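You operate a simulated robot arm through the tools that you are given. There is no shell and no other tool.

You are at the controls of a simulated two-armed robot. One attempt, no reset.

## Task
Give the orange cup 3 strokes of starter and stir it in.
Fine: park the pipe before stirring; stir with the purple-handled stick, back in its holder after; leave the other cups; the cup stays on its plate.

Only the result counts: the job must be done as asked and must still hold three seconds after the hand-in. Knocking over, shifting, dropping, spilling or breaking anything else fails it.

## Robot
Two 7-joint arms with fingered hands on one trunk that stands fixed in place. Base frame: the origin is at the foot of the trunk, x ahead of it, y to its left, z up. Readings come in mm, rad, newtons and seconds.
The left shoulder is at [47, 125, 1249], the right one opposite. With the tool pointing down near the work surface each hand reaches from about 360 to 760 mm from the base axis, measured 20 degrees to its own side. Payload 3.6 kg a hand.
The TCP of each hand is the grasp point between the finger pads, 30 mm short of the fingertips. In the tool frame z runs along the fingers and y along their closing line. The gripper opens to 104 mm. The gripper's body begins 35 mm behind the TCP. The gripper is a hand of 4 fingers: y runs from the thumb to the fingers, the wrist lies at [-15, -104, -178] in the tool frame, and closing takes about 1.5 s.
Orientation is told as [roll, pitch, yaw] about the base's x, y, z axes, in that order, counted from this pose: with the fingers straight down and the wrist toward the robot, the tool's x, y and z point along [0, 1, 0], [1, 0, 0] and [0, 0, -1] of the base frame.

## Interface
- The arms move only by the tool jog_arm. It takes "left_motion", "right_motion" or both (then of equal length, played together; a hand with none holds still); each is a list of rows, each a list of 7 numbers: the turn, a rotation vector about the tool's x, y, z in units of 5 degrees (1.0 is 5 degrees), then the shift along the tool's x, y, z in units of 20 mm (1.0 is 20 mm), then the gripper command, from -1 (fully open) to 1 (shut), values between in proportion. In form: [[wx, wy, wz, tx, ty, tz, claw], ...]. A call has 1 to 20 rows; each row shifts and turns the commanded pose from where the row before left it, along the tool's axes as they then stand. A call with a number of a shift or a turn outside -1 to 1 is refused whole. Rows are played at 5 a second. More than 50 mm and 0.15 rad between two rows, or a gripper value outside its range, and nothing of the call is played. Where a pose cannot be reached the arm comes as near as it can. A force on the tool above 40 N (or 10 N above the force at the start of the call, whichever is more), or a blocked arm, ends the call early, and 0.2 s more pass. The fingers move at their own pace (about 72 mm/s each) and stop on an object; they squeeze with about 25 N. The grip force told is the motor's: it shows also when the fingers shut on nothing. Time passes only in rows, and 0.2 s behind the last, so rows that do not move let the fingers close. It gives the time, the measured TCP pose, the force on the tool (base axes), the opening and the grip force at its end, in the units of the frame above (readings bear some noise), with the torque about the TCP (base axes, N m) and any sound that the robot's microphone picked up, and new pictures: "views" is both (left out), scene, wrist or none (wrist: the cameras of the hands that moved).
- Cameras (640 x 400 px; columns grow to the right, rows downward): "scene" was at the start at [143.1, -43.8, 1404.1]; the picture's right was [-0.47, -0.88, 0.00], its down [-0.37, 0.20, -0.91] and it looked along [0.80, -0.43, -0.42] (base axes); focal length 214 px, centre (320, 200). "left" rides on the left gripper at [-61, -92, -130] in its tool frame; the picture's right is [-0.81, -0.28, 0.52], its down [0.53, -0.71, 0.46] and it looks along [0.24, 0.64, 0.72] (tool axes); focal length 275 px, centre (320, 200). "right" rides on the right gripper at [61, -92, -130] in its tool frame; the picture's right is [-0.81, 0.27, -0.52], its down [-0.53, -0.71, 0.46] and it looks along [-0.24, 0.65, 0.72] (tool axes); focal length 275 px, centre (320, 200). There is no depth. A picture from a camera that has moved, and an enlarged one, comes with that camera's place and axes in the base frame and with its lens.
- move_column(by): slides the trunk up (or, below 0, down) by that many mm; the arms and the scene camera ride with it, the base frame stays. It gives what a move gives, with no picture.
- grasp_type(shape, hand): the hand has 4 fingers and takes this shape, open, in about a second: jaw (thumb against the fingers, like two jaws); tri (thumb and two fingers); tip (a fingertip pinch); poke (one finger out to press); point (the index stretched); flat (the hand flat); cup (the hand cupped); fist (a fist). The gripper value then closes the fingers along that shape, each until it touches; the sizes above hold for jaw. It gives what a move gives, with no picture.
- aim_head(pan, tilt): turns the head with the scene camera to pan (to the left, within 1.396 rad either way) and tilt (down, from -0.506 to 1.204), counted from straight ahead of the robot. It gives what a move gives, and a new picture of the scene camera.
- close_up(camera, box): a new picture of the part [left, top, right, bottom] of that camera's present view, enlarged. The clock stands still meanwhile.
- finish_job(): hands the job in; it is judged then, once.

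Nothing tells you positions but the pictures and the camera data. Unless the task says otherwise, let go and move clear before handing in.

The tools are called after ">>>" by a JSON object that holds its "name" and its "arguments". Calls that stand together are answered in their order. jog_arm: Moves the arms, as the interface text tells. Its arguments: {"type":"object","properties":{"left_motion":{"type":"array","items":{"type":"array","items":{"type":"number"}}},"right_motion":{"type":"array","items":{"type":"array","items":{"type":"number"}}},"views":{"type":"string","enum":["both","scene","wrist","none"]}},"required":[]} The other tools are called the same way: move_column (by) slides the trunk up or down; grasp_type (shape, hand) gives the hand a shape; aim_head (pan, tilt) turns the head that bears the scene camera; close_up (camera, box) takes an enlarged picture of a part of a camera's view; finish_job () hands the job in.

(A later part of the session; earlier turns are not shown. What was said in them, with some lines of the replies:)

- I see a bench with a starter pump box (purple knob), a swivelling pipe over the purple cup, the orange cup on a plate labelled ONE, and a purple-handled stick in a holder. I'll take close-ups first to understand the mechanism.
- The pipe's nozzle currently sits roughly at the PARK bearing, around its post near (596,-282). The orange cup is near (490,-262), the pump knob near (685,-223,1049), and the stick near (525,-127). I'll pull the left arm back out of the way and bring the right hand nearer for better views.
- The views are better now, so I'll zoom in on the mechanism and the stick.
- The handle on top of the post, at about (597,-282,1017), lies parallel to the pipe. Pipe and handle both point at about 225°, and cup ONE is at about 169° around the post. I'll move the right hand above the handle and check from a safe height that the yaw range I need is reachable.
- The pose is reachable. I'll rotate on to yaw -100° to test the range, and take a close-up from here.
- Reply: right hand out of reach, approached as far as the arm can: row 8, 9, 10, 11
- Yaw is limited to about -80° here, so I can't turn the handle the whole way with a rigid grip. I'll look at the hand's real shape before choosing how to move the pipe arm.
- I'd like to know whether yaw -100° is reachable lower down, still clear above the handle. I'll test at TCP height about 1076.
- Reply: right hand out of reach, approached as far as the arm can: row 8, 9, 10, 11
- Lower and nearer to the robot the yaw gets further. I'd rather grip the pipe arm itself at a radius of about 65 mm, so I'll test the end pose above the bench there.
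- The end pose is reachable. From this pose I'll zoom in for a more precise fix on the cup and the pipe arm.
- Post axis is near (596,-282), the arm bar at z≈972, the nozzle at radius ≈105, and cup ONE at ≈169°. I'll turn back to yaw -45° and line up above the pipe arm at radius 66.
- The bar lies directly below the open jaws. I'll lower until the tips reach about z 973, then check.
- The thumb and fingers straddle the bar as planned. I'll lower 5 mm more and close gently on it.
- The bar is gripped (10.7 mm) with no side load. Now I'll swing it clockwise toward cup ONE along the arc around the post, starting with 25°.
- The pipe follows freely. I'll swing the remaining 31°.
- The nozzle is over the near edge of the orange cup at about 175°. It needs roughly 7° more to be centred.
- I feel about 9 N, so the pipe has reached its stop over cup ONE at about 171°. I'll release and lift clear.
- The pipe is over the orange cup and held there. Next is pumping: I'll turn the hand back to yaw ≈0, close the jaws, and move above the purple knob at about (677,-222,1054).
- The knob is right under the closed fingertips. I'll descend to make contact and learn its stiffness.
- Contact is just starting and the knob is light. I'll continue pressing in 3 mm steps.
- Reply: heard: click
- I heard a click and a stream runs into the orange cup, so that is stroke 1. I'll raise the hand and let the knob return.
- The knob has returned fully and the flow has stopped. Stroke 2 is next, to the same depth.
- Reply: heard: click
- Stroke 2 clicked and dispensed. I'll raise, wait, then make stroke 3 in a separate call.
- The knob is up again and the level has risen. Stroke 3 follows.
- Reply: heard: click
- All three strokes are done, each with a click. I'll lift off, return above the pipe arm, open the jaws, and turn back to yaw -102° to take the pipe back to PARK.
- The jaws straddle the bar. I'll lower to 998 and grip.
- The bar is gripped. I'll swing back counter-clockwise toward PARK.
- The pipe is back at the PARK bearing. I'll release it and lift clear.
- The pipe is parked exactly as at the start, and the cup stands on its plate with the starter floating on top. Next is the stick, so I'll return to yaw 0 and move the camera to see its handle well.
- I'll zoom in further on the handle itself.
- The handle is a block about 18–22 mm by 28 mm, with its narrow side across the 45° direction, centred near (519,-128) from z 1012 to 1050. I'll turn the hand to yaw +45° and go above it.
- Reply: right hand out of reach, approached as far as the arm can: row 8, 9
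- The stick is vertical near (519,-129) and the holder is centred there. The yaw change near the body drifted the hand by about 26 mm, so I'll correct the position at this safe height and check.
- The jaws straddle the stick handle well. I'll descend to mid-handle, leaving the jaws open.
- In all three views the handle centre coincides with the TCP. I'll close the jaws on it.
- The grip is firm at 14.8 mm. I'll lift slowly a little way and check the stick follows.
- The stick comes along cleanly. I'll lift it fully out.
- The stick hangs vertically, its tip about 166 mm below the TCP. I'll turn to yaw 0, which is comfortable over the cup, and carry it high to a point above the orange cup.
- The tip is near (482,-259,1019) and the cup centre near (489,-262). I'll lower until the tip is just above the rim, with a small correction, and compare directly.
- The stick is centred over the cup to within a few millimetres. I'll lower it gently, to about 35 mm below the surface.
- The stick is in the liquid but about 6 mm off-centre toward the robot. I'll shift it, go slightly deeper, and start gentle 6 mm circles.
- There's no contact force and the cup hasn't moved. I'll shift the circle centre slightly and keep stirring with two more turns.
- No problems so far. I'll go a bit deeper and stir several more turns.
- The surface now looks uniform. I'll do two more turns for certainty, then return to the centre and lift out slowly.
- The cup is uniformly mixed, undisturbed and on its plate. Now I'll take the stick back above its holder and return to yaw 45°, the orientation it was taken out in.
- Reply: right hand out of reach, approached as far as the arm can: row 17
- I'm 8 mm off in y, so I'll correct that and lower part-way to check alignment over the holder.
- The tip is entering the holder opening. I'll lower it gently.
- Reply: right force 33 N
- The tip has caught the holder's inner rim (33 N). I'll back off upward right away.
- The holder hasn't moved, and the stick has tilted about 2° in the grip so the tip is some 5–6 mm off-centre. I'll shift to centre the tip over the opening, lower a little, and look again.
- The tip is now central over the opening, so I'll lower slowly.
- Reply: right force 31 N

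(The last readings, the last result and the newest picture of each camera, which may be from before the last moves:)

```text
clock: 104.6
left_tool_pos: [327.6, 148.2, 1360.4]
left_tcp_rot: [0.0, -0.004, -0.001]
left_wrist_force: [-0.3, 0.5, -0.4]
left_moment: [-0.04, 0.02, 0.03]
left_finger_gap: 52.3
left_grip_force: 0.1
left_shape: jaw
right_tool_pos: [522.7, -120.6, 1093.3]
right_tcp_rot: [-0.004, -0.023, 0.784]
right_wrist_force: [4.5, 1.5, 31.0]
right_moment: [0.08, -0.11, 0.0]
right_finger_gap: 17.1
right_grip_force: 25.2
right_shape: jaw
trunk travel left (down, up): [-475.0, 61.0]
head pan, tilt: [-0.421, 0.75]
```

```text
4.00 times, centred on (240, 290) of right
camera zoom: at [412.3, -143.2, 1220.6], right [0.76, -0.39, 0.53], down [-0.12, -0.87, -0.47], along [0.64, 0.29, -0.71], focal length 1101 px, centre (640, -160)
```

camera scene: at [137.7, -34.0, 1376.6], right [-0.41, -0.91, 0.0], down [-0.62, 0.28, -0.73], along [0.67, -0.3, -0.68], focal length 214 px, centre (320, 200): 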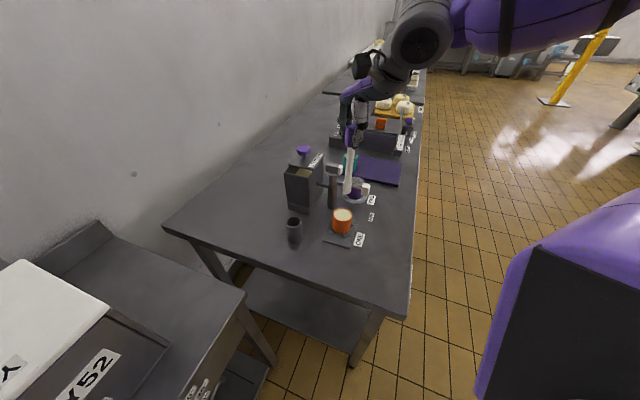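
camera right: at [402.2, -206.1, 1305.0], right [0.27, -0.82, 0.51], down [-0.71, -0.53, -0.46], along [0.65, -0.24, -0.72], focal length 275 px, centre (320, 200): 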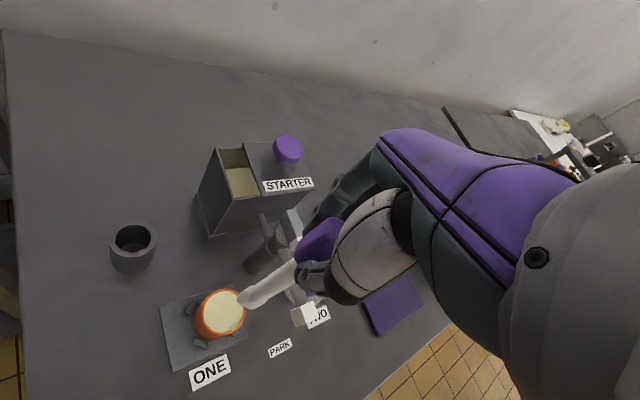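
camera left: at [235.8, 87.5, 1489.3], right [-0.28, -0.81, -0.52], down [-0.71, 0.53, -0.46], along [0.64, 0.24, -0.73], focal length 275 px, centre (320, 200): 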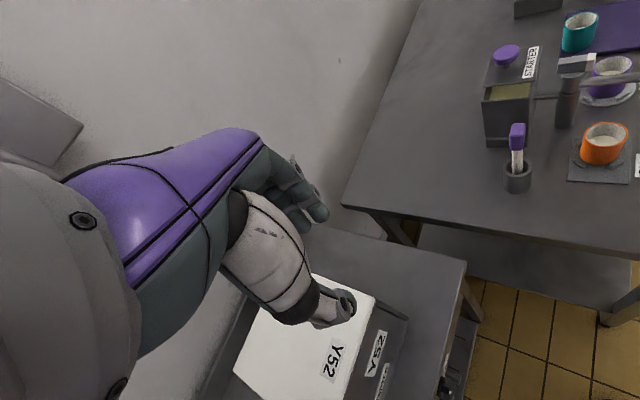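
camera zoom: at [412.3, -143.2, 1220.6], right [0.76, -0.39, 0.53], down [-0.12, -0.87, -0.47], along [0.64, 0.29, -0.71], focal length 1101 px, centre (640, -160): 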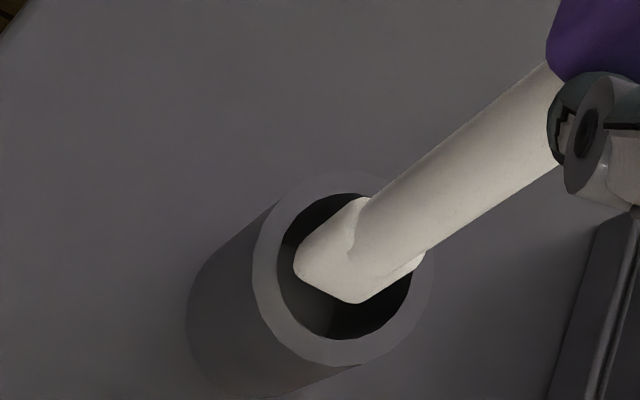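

It is blocked again, although the tip appears inside the opening. The end may be a wide paddle blade, so I'll back off and study its shape.

>>> {"name": "jog_arm", "arguments": {"right_motion": [[0, 0, 0, 0, 0, -0.5, 1], [0, 0, 0, 0, 0, -0.5, 1], [0, 0, 0, 0, 0, -0.5, 1], [0, 0, 0, 0, 0, -1, 1], [0, 0, 0, 0, 0, -1, 1], [0, 0, 0, 0, 0, 0, 1]], "views": "none"}}

>>> {"name": "close_up", "arguments": {"camera": "scene", "box": [270, 160, 320, 250]}}

>>> {"name": "close_up", "arguments": {"camera": "left", "box": [490, 100, 550, 200]}}

>>> {"name": "close_up", "arguments": {"camera": "right", "box": [190, 240, 310, 350]}}

```text
clock: 106.0
left_tool_pos: [329.9, 148.8, 1358.7]
left_tcp_rot: [0.0, 0.0, 0.001]
left_wrist_force: [-0.5, -0.2, 0.5]
left_moment: [0.02, 0.01, -0.03]
left_finger_gap: 52.5
left_grip_force: 0.1
left_shape: jaw
right_tool_pos: [522.8, -123.1, 1156.9]
right_tcp_rot: [0.0, -0.01, 0.784]
right_wrist_force: [-0.6, 0.3, 0.2]
right_moment: [-0.02, 0.0, 0.01]
right_finger_gap: 16.1
right_grip_force: 25.2
right_shape: jaw
trunk travel left (down, up): [-475.0, 61.0]
head pan, tilt: [-0.421, 0.75]
```

```text
4.44 times, centred on (295, 205) of scene
camera zoom: at [137.9, -34.0, 1376.5], right [-0.41, -0.91, 0.0], down [-0.62, 0.28, -0.73], along [0.67, -0.3, -0.68], focal length 953 px, centre (431, 178)
```

zoom: 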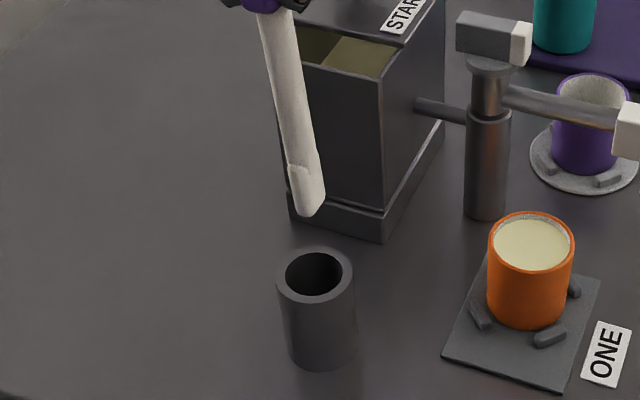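

```text
4.00 times, centred on (520, 150) of left
camera zoom: at [236.0, 86.8, 1489.3], right [-0.28, -0.81, -0.52], down [-0.71, 0.53, -0.46], along [0.64, 0.24, -0.72], focal length 1101 px, centre (-480, 400)
```

zoom: 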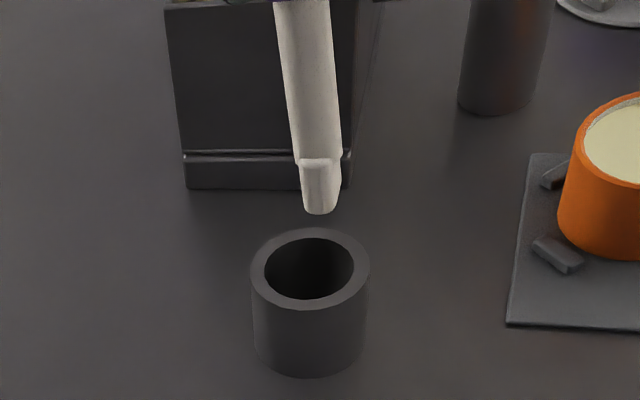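

```text
3.64 times, centred on (250, 295) of right
camera zoom: at [413.3, -145.1, 1286.3], right [0.76, -0.38, 0.52], down [-0.13, -0.88, -0.46], along [0.63, 0.29, -0.72], focal length 1001 px, centre (574, -146)
```

zoom: 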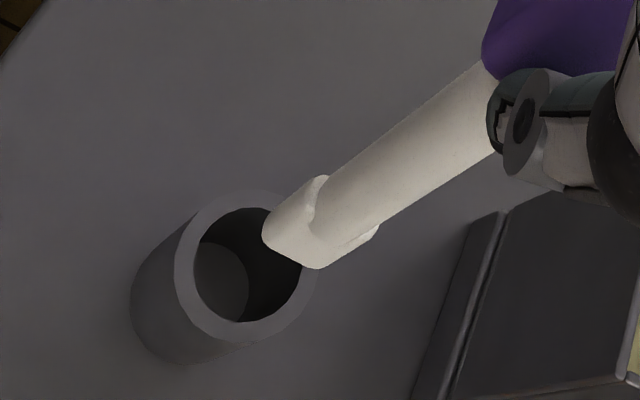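

The end is a blade about 21 × 13 mm. The force and moment readings put the contact on the near (robot-side) rim, because the stick has tilted about 3.7° in the grip. I'll tilt the hand to make the stick vertical, re-centre over the holder at (519.7,-128), and check.

>>> {"name": "jog_arm", "arguments": {"right_motion": [[-0.4, 0, 0, 0, 0, 0, 1], [-0.35, 0, 0, 0, 0, 0, 1], [0, 0, 0, -0.035, -0.25, 0, 1], [0, 0, 0, 0, 0, 0.5, 1], [0, 0, 0, 0, 0, 0.5, 1], [0, 0, 0, 0, 0, 0, 1]], "views": "none"}}

>>> {"name": "close_up", "arguments": {"camera": "scene", "box": [270, 160, 320, 250]}}

>>> {"name": "close_up", "arguments": {"camera": "left", "box": [490, 100, 550, 200]}}

>>> {"name": "close_up", "arguments": {"camera": "right", "box": [190, 240, 310, 350]}}

```text
clock: 107.4
left_tool_pos: [328.2, 149.4, 1358.7]
left_tcp_rot: [0.0, -0.001, -0.001]
left_wrist_force: [-1.2, 0.0, 0.1]
left_moment: [-0.01, 0.0, -0.01]
left_finger_gap: 52.3
left_grip_force: 0.1
left_shape: jaw
right_tool_pos: [519.9, -127.0, 1136.1]
right_tcp_rot: [0.002, -0.077, 0.782]
right_wrist_force: [-0.4, -0.1, -0.9]
right_moment: [-0.02, 0.0, 0.02]
right_finger_gap: 15.7
right_grip_force: 25.2
right_shape: jaw
trunk travel left (down, up): [-475.0, 61.0]
head pan, tilt: [-0.421, 0.75]
```

```text
4.44 times, centred on (295, 205) of scene
camera zoom: at [137.7, -33.9, 1376.6], right [-0.41, -0.91, 0.0], down [-0.62, 0.28, -0.73], along [0.67, -0.3, -0.68], focal length 953 px, centre (431, 178)
```

zoom: 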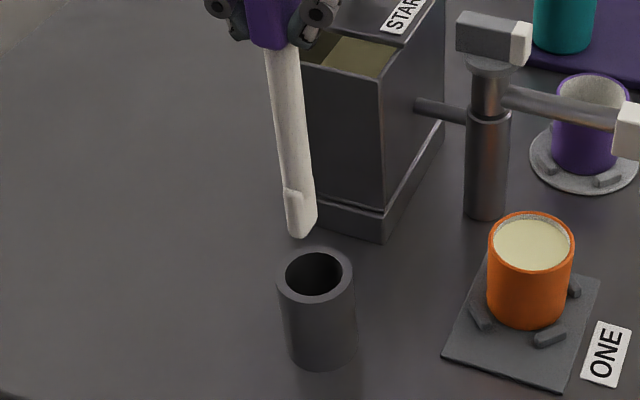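

```text
4.00 times, centred on (520, 150) of left
camera zoom: at [235.8, 86.8, 1489.3], right [-0.28, -0.81, -0.52], down [-0.71, 0.53, -0.46], along [0.64, 0.24, -0.72], focal length 1101 px, centre (-480, 400)
```

zoom: 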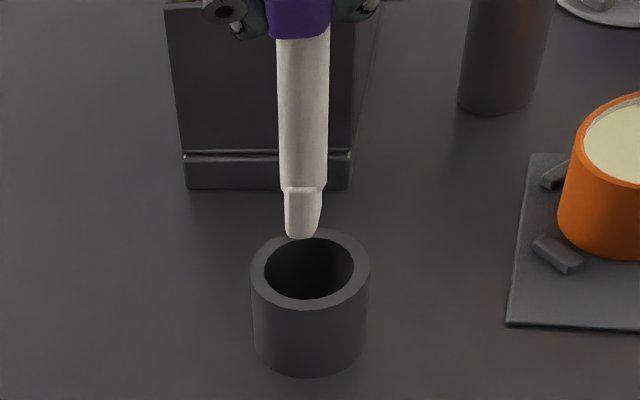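

```text
3.64 times, centred on (250, 295) of right
camera zoom: at [404.8, -153.6, 1259.7], right [0.74, -0.41, 0.54], down [-0.1, -0.85, -0.51], along [0.67, 0.32, -0.67], focal length 1001 px, centre (574, -146)
```

zoom: 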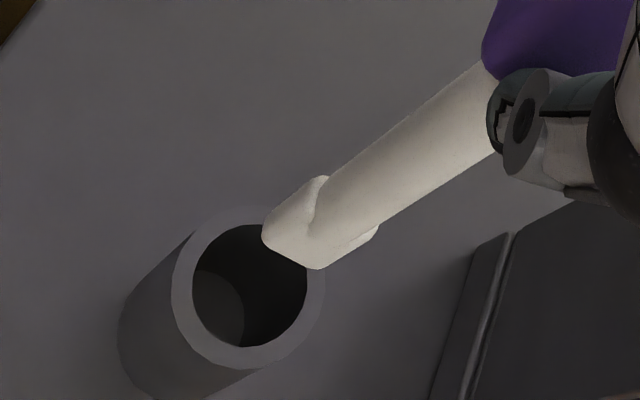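

The stick is vertical again and centred to within about 2 mm. I'll lower in small steps.

>>> {"name": "jog_arm", "arguments": {"right_motion": [[0, 0, 0, 0, -0.05, 0.5, 1], [0, 0, 0, 0, 0, 0.5, 1], [0, 0, 0, 0, 0, 0.4, 1], [0, 0, 0, 0, 0, 0.3, 1], [0, 0, 0, 0, 0, 0.2, 1], [0, 0, 0, 0, 0, 0, 1]], "views": "none"}}

>>> {"name": "close_up", "arguments": {"camera": "scene", "box": [270, 160, 320, 250]}}

>>> {"name": "close_up", "arguments": {"camera": "right", "box": [190, 240, 310, 350]}}

```text
clock: 108.8
left_tool_pos: [328.8, 149.2, 1358.4]
left_tcp_rot: [0.0, -0.001, 0.0]
left_wrist_force: [-0.1, -0.3, 0.2]
left_moment: [0.0, 0.0, 0.02]
left_finger_gap: 52.4
left_grip_force: 0.1
left_shape: jaw
right_tool_pos: [520.6, -124.9, 1098.7]
right_tcp_rot: [0.002, -0.077, 0.783]
right_wrist_force: [0.2, -0.2, -0.9]
right_moment: [-0.02, 0.01, 0.0]
right_finger_gap: 15.9
right_grip_force: 24.8
right_shape: jaw
trunk travel left (down, up): [-475.0, 61.0]
head pan, tilt: [-0.421, 0.75]
```

```text
4.44 times, centred on (295, 205) of scene
camera zoom: at [137.7, -34.0, 1376.6], right [-0.41, -0.91, 0.0], down [-0.62, 0.28, -0.73], along [0.67, -0.3, -0.68], focal length 953 px, centre (431, 178)
```

zoom: 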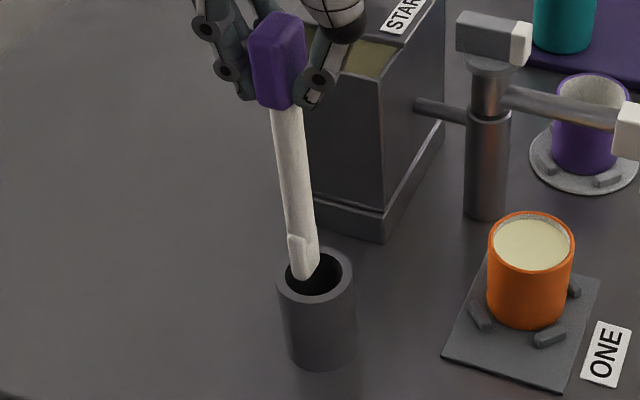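

```text
3.64 times, centred on (250, 295) of right
camera zoom: at [406.4, -152.4, 1221.8], right [0.74, -0.41, 0.54], down [-0.1, -0.85, -0.51], along [0.67, 0.32, -0.67], focal length 1001 px, centre (574, -146)
```

zoom: 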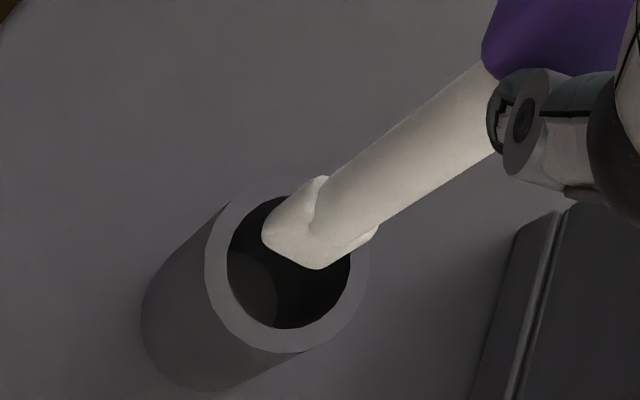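

Free so far, with the tip at the rim. I'll nudge 3 mm back toward centre and continue in small steps.

>>> {"name": "jog_arm", "arguments": {"right_motion": [[0, 0, 0, 0, -0.15, 0, 1], [0, 0, 0, 0, 0, 0.2, 1], [0, 0, 0, 0, 0, 0.2, 1], [0, 0, 0, 0, 0, 0.2, 1], [0, 0, 0, 0, 0, 0, 1]], "views": "none"}}

>>> {"name": "close_up", "arguments": {"camera": "scene", "box": [270, 160, 320, 250]}}

>>> {"name": "close_up", "arguments": {"camera": "right", "box": [190, 240, 310, 350]}}

```text
clock: 110.0
left_tool_pos: [327.7, 149.2, 1358.8]
left_tcp_rot: [0.001, 0.0, -0.001]
left_wrist_force: [0.1, -0.1, 0.6]
left_moment: [-0.03, -0.05, -0.01]
left_finger_gap: 52.4
left_grip_force: 0.0
left_shape: jaw
right_tool_pos: [519.7, -125.7, 1087.0]
right_tcp_rot: [0.002, -0.077, 0.783]
right_wrist_force: [0.2, 0.2, -0.3]
right_moment: [0.03, 0.0, -0.01]
right_finger_gap: 15.7
right_grip_force: 25.0
right_shape: jaw
trunk travel left (down, up): [-475.0, 61.0]
head pan, tilt: [-0.421, 0.75]
```

```text
4.44 times, centred on (295, 205) of scene
camera zoom: at [137.7, -34.0, 1376.6], right [-0.41, -0.91, 0.0], down [-0.62, 0.28, -0.73], along [0.67, -0.3, -0.68], focal length 953 px, centre (431, 178)
```

zoom: 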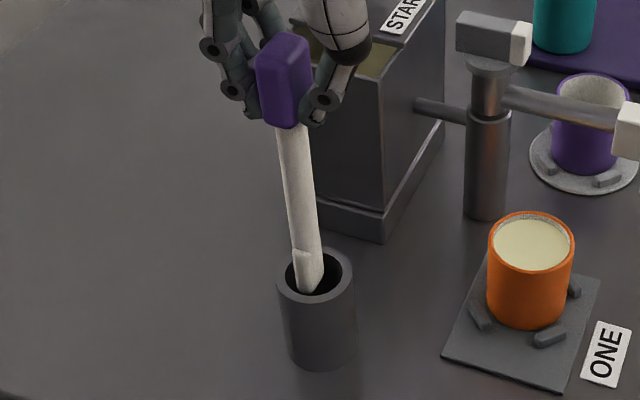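

```text
3.64 times, centred on (250, 295) of right
camera zoom: at [405.2, -153.9, 1209.8], right [0.74, -0.41, 0.54], down [-0.1, -0.85, -0.51], along [0.67, 0.32, -0.67], focal length 1001 px, centre (574, -146)
```

zoom: 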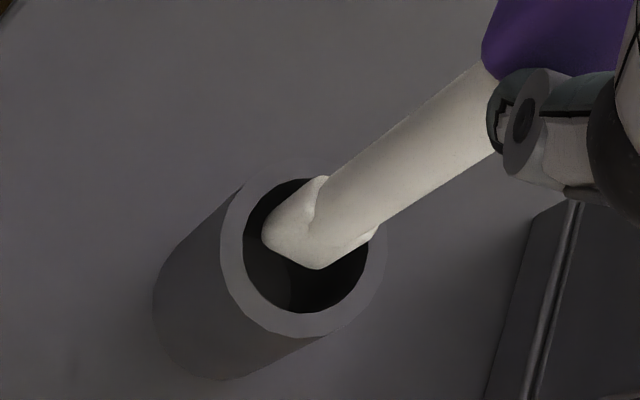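

It's past the previous blocking height with no force, so the blade is in the holder. I'll continue down.

>>> {"name": "jog_arm", "arguments": {"right_motion": [[0, 0, 0, 0, 0, 0.25, 1], [0, 0, 0, 0, 0, 0.25, 1], [0, 0, 0, 0, 0, 0.25, 1], [0, 0, 0, 0, 0, 0.25, 1], [0, 0, 0, 0, 0, 0, 1]], "views": "none"}}

>>> {"name": "close_up", "arguments": {"camera": "scene", "box": [270, 160, 320, 250]}}

>>> {"name": "close_up", "arguments": {"camera": "right", "box": [190, 240, 310, 350]}}

```text
clock: 111.2
left_tool_pos: [329.5, 147.7, 1359.7]
left_tcp_rot: [0.0, 0.0, 0.001]
left_wrist_force: [-0.1, -0.2, 0.5]
left_moment: [0.02, -0.01, -0.03]
left_finger_gap: 52.4
left_grip_force: 0.1
left_shape: jaw
right_tool_pos: [520.3, -125.2, 1067.1]
right_tcp_rot: [0.004, -0.077, 0.784]
right_wrist_force: [0.4, -0.7, -0.5]
right_moment: [-0.01, -0.03, -0.01]
right_finger_gap: 15.9
right_grip_force: 24.8
right_shape: jaw
trunk travel left (down, up): [-475.0, 61.0]
head pan, tilt: [-0.421, 0.75]
```

```text
4.44 times, centred on (295, 205) of scene
camera zoom: at [137.7, -34.0, 1376.6], right [-0.41, -0.91, 0.0], down [-0.62, 0.28, -0.73], along [0.67, -0.3, -0.68], focal length 953 px, centre (431, 178)
```

zoom: 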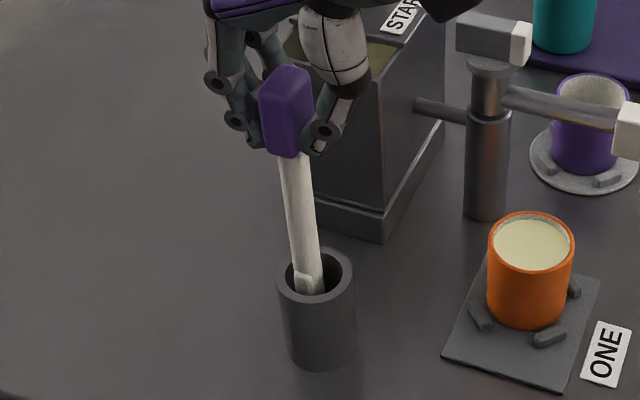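

```text
3.64 times, centred on (250, 295) of right
camera zoom: at [405.8, -152.8, 1189.5], right [0.74, -0.41, 0.54], down [-0.1, -0.85, -0.51], along [0.67, 0.32, -0.67], focal length 1001 px, centre (574, -146)
```

zoom: 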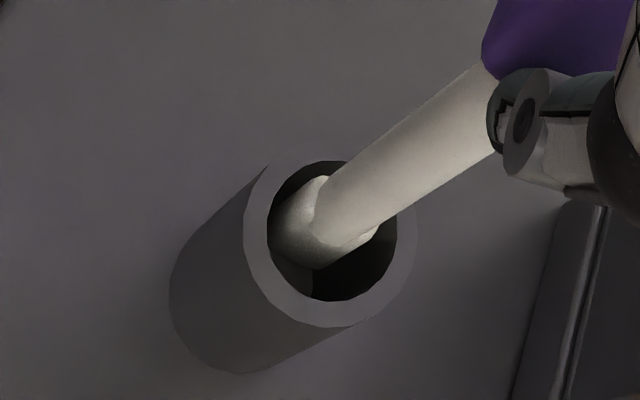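

>>> {"name": "jog_arm", "arguments": {"right_motion": [[0, 0, 0, 0, 0, 0.25, 1], [0, 0, 0, 0, 0, 0.25, 1], [0, 0, 0, 0, 0, 0.25, 1], [0, 0, 0, 0, 0, 0.25, 1], [0, 0, 0, 0, 0, 0.25, 1], [0, 0, 0, 0, 0, 0.25, 1], [0, 0, 0, 0, 0, 0, 1]], "views": "none"}}

>>> {"name": "close_up", "arguments": {"camera": "scene", "box": [270, 160, 320, 250]}}

```text
clock: 112.8
left_tool_pos: [329.2, 148.7, 1358.4]
left_tcp_rot: [0.0, 0.0, -0.002]
left_wrist_force: [-0.1, 0.8, -0.5]
left_moment: [0.03, -0.02, 0.02]
left_finger_gap: 52.6
left_grip_force: 0.1
left_shape: jaw
right_tool_pos: [522.3, -122.1, 1038.6]
right_tcp_rot: [0.002, -0.076, 0.784]
right_wrist_force: [-0.5, 0.0, -0.3]
right_moment: [-0.01, 0.0, -0.02]
right_finger_gap: 15.7
right_grip_force: 25.0
right_shape: jaw
trunk travel left (down, up): [-475.0, 61.0]
head pan, tilt: [-0.421, 0.75]
```

```text
4.44 times, centred on (295, 205) of scene
camera zoom: at [137.7, -34.0, 1376.6], right [-0.41, -0.91, 0.0], down [-0.62, 0.28, -0.73], along [0.67, -0.3, -0.68], focal length 953 px, centre (431, 178)
```

zoom: 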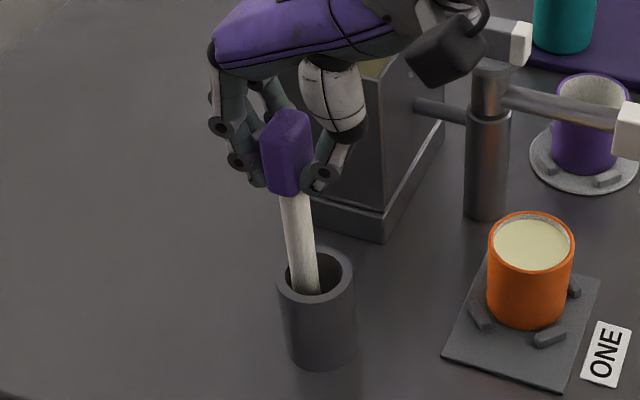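

>>> {"name": "jog_arm", "arguments": {"right_motion": [[0, 0, 0, 0, -0.07, 0.15, 1], [0, 0, 0, 0, -0.07, 0.15, 1], [0, 0, 0, 0, 0, 0.12, 1], [0, 0, 0, 0, 0, 0, 1]], "views": "none"}}

>>> {"name": "close_up", "arguments": {"camera": "scene", "box": [270, 160, 320, 250]}}

>>> {"name": "close_up", "arguments": {"camera": "left", "box": [480, 90, 560, 200]}}

```text
clock: 113.8
left_tool_pos: [328.1, 150.0, 1359.2]
left_tcp_rot: [0.001, -0.002, -0.001]
left_wrist_force: [-0.9, 0.6, -0.5]
left_moment: [0.01, 0.0, 0.0]
left_finger_gap: 52.4
left_grip_force: 0.0
left_shape: jaw
right_tool_pos: [520.5, -122.9, 1030.9]
right_tcp_rot: [0.0, -0.082, 0.785]
right_wrist_force: [-0.9, 0.8, 12.7]
right_moment: [0.08, -0.02, 0.03]
right_finger_gap: 16.2
right_grip_force: 25.0
right_shape: jaw
trunk travel left (down, up): [-475.0, 61.0]
head pan, tilt: [-0.421, 0.75]
```

```text
4.44 times, centred on (295, 205) of scene
camera zoom: at [136.5, -33.7, 1376.9], right [-0.41, -0.91, 0.0], down [-0.62, 0.28, -0.73], along [0.67, -0.3, -0.68], focal length 953 px, centre (431, 178)
```

zoom: 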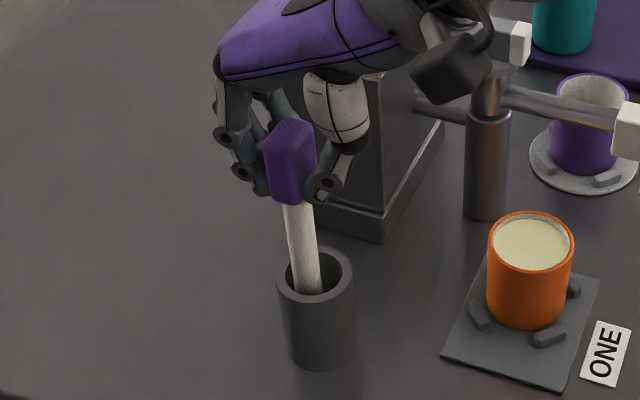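

```text
3.64 times, centred on (520, 145) of left
camera zoom: at [234.4, 87.1, 1489.8], right [-0.27, -0.81, -0.52], down [-0.71, 0.53, -0.46], along [0.65, 0.24, -0.72], focal length 1001 px, centre (-407, 400)
```

zoom: 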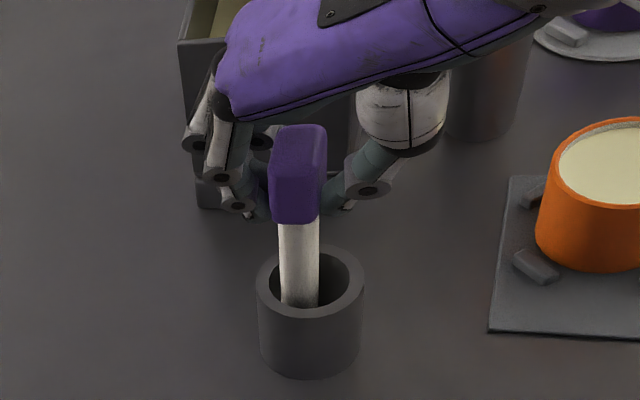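

The stick has reached the holder floor. I'll ease off the pressure and open the jaws gently.

>>> {"name": "jog_arm", "arguments": {"right_motion": [[0, 0, 0, 0, 0, -0.06, 1], [0, 0, 0, 0, 0, 0, 1], [0, 0, 0, 0, 0, 0, 0.65], [0, 0, 0, 0, 0, 0, 0.5], [0, 0, 0, 0, 0, 0, 0.3], [0, 0, 0, 0, 0, 0, 0.1], [0, 0, 0, 0, 0, 0, -0.1], [0, 0, 0, 0, 0, 0, -0.3], [0, 0, 0, 0, 0, 0, -0.3]], "views": "none"}}

>>> {"name": "close_up", "arguments": {"camera": "scene", "box": [270, 160, 320, 250]}}

>>> {"name": "close_up", "arguments": {"camera": "left", "box": [480, 90, 560, 200]}}

>>> {"name": "close_up", "arguments": {"camera": "right", "box": [190, 170, 370, 350]}}

```text
clock: 115.8
left_tool_pos: [329.1, 149.2, 1359.0]
left_tcp_rot: [0.002, -0.001, 0.0]
left_wrist_force: [-0.4, 0.1, -1.3]
left_moment: [0.0, 0.02, -0.01]
left_finger_gap: 52.3
left_grip_force: 0.0
left_shape: jaw
right_tool_pos: [520.5, -125.3, 1029.1]
right_tcp_rot: [0.002, -0.076, 0.786]
right_wrist_force: [0.4, 0.4, 0.7]
right_moment: [-0.02, -0.02, 0.04]
right_finger_gap: 67.3
right_grip_force: 0.1
right_shape: jaw
trunk travel left (down, up): [-475.0, 61.0]
head pan, tilt: [-0.421, 0.75]
```

```text
4.44 times, centred on (295, 205) of scene
camera zoom: at [137.7, -33.9, 1376.6], right [-0.41, -0.91, 0.0], down [-0.62, 0.28, -0.73], along [0.67, -0.3, -0.68], focal length 953 px, centre (431, 178)
```

zoom: 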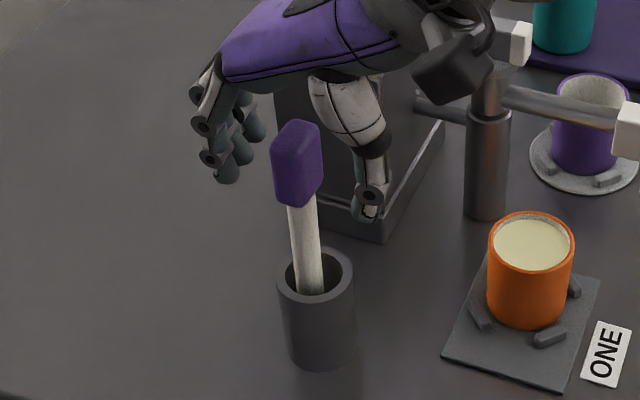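

```text
3.64 times, centred on (520, 145) of left
camera zoom: at [235.7, 86.8, 1489.4], right [-0.28, -0.81, -0.52], down [-0.71, 0.53, -0.46], along [0.64, 0.24, -0.72], focal length 1001 px, centre (-407, 400)
```

zoom: 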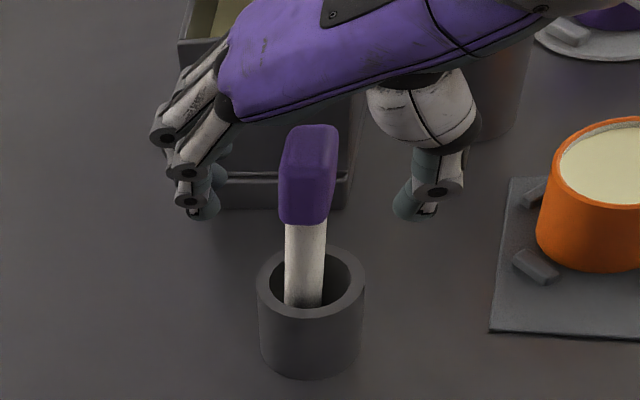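

```text
2.22 times, centred on (280, 260) of right
camera zoom: at [405.7, -152.4, 1152.5], right [0.74, -0.41, 0.54], down [-0.1, -0.85, -0.51], along [0.67, 0.32, -0.67], focal length 612 px, centre (409, 67)
```

zoom: 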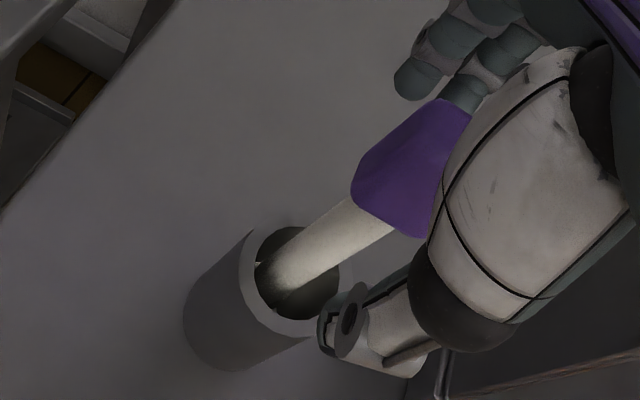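

The stick stands in its holder on its own. I'll lift the hand straight up, clear of it.

>>> {"name": "jog_arm", "arguments": {"right_motion": [[0, 0, 0, 0, 0.04, -0.5, -0.3], [0, 0, 0, 0, 0.04, -0.5, -0.3], [0, 0, 0, 0, 0.05, -0.7, -0.3], [0, 0, 0, 0, 0.05, -0.7, -0.3], [0, 0, 0, 0, 0.05, -0.7, -0.3], [0, 0, 0, 0, 0.05, -0.7, -0.3], [0, 0, 0, 0, 0.05, -0.8, -0.3], [0, 0, 0, 0, 0.05, -0.8, -0.3], [0, 0, 0, 0, 0.05, -0.8, -0.3], [0, 0, 0, 0, 0.05, -0.8, -0.3]], "views": "both"}}

>>> {"name": "close_up", "arguments": {"camera": "scene", "box": [260, 130, 390, 260]}}

>>> {"name": "close_up", "arguments": {"camera": "left", "box": [470, 20, 640, 210]}}

```text
clock: 118.0
left_tool_pos: [329.1, 148.0, 1359.4]
left_tcp_rot: [-0.001, 0.001, 0.001]
left_wrist_force: [-1.0, 0.5, 0.0]
left_moment: [0.02, -0.03, -0.04]
left_finger_gap: 52.5
left_grip_force: 0.1
left_shape: jaw
right_tool_pos: [518.4, -126.5, 1171.1]
right_tcp_rot: [0.002, -0.078, 0.784]
right_wrist_force: [0.5, -1.0, 0.0]
right_moment: [-0.01, 0.01, 0.0]
right_finger_gap: 67.2
right_grip_force: 0.1
right_shape: jaw
trunk travel left (down, up): [-475.0, 61.0]
head pan, tilt: [-0.421, 0.75]
camera scene: at [137.6, -34.0, 1376.6], right [-0.41, -0.91, 0.0], down [-0.62, 0.28, -0.73], along [0.67, -0.3, -0.68], focal length 214 px, centre (320, 200)
camera right: at [404.8, -153.7, 1293.5], right [0.74, -0.41, 0.54], down [-0.1, -0.85, -0.51], along [0.67, 0.32, -0.67], focal length 275 px, centre (320, 200)
```

scene: 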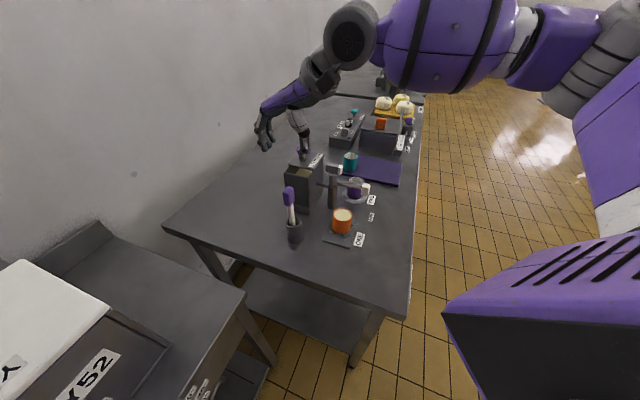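
right: 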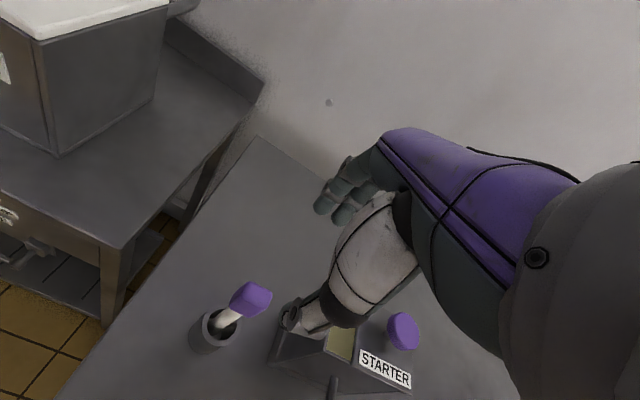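

```text
3.08 times, centred on (325, 195) of scene
camera zoom: at [137.6, -34.0, 1376.6], right [-0.41, -0.91, 0.0], down [-0.62, 0.28, -0.73], along [0.67, -0.3, -0.68], focal length 660 px, centre (305, 215)
```

zoom: 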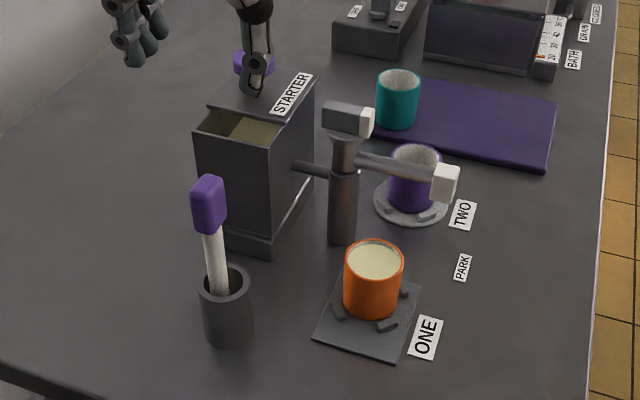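

```text
2.11 times, centred on (555, 115) of left
camera zoom: at [235.7, 86.8, 1489.4], right [-0.28, -0.81, -0.52], down [-0.71, 0.53, -0.46], along [0.64, 0.24, -0.72], focal length 580 px, centre (-175, 379)
```

zoom: 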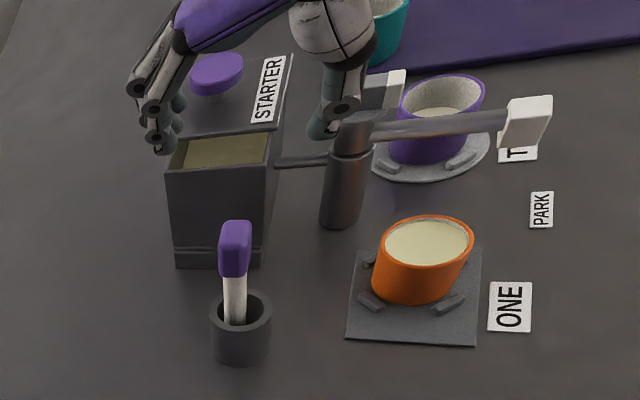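

The stick is back in its holder, the pipe is parked, and the orange cup is mixed and on its plate. I'll raise the hand further clear and take a last look.

>>> {"name": "jog_arm", "arguments": {"right_motion": [[0, 0, 0, 0, 0.05, -0.8, -0.3], [0, 0, 0, 0, 0.05, -0.8, -0.3], [0, 0, 0, 0, 0.05, -0.8, -0.3], [0, 0, 0, 0, 0.05, -0.8, -0.3], [0, 0, 0, 0, 0, 0, -0.3], [0, 0, 0, 0, 0, 0, -0.3]], "views": "scene"}}

>>> {"name": "close_up", "arguments": {"camera": "scene", "box": [260, 130, 390, 260]}}

>>> {"name": "close_up", "arguments": {"camera": "scene", "box": [310, 60, 430, 200]}}

```text
clock: 119.4
left_tool_pos: [328.6, 148.4, 1358.9]
left_tcp_rot: [0.0, 0.0, 0.001]
left_wrist_force: [0.4, 0.0, 0.1]
left_moment: [-0.01, -0.01, 0.0]
left_finger_gap: 52.3
left_grip_force: 0.1
left_shape: jaw
right_tool_pos: [518.9, -126.9, 1234.7]
right_tcp_rot: [0.001, -0.077, 0.784]
right_wrist_force: [-0.4, -0.6, 0.0]
right_moment: [-0.03, -0.02, 0.02]
right_finger_gap: 67.2
right_grip_force: 0.1
right_shape: jaw
trunk travel left (down, up): [-475.0, 61.0]
head pan, tilt: [-0.421, 0.75]
camera scene: at [137.7, -33.9, 1376.6], right [-0.41, -0.91, 0.0], down [-0.62, 0.28, -0.73], along [0.67, -0.3, -0.68], focal length 214 px, centre (320, 200)
```

scene: 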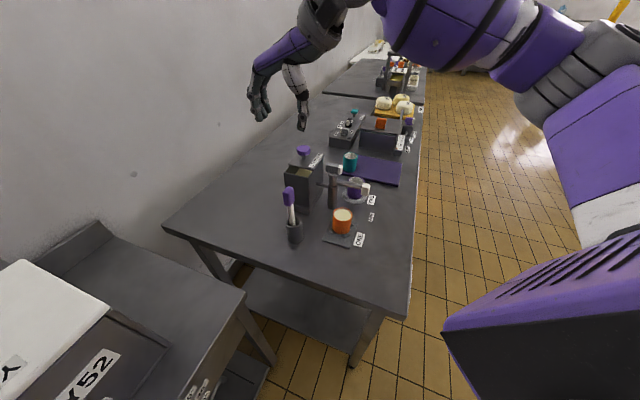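

```text
3.08 times, centred on (325, 195) of scene
camera zoom: at [137.7, -33.9, 1376.6], right [-0.41, -0.91, 0.0], down [-0.62, 0.28, -0.73], along [0.67, -0.3, -0.68], focal length 660 px, centre (305, 215)
```

zoom: 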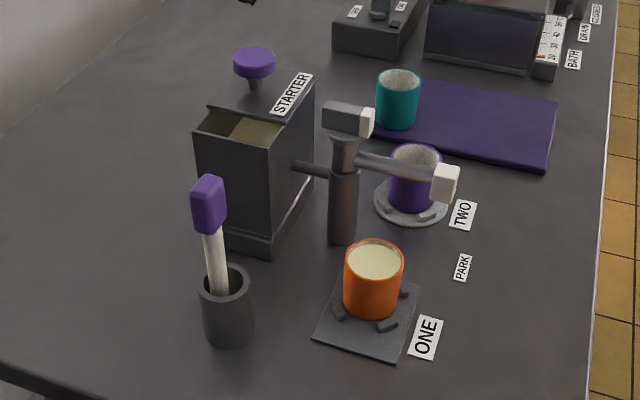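

```text
2.86 times, centred on (370, 130) of scene
camera zoom: at [137.7, -33.9, 1376.6], right [-0.41, -0.91, 0.0], down [-0.62, 0.28, -0.73], along [0.67, -0.3, -0.68], focal length 613 px, centre (177, 400)
```

zoom: 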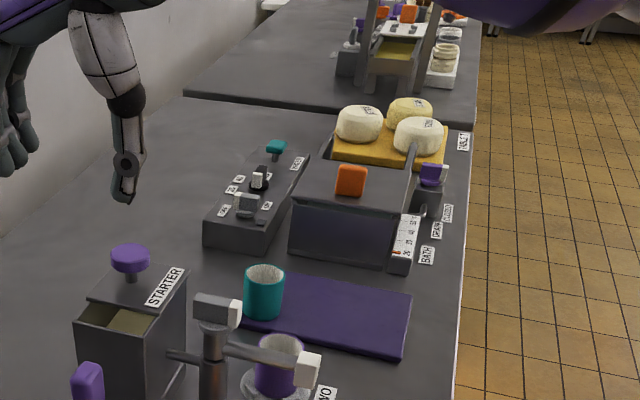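

Everything is as asked: three strokes dosed and stirred in, pipe parked, stick in its holder, nothing else disturbed, and the hands clear. I'm handing in.

>>> {"name": "finish_job", "arguments": {}}

```text
The job is handed in.
```

I gave the orange cup three strokes of starter, stirred them in, and handed the job in. I don't have the judge's verdict.

- **Dosing:** Each of the three presses clicked, and I saw starter run into the cup on the first two. The third went in by the level and colour. I parked the pipe before stirring.
- **Stirring:** I stirred with the purple-handled stick for seven turns, until the surface looked even in colour.
- **Stick:** On the way back its blade caught the holder's rim twice, at about 30 N. I backed off, straightened it and re-centred it. It now stands upright in the holder, which doesn't appear to have moved.
- **Everything else:** In the last pictures the orange cup is on its plate and the other cups are where they were. I saw no spills, and both hands are clear.
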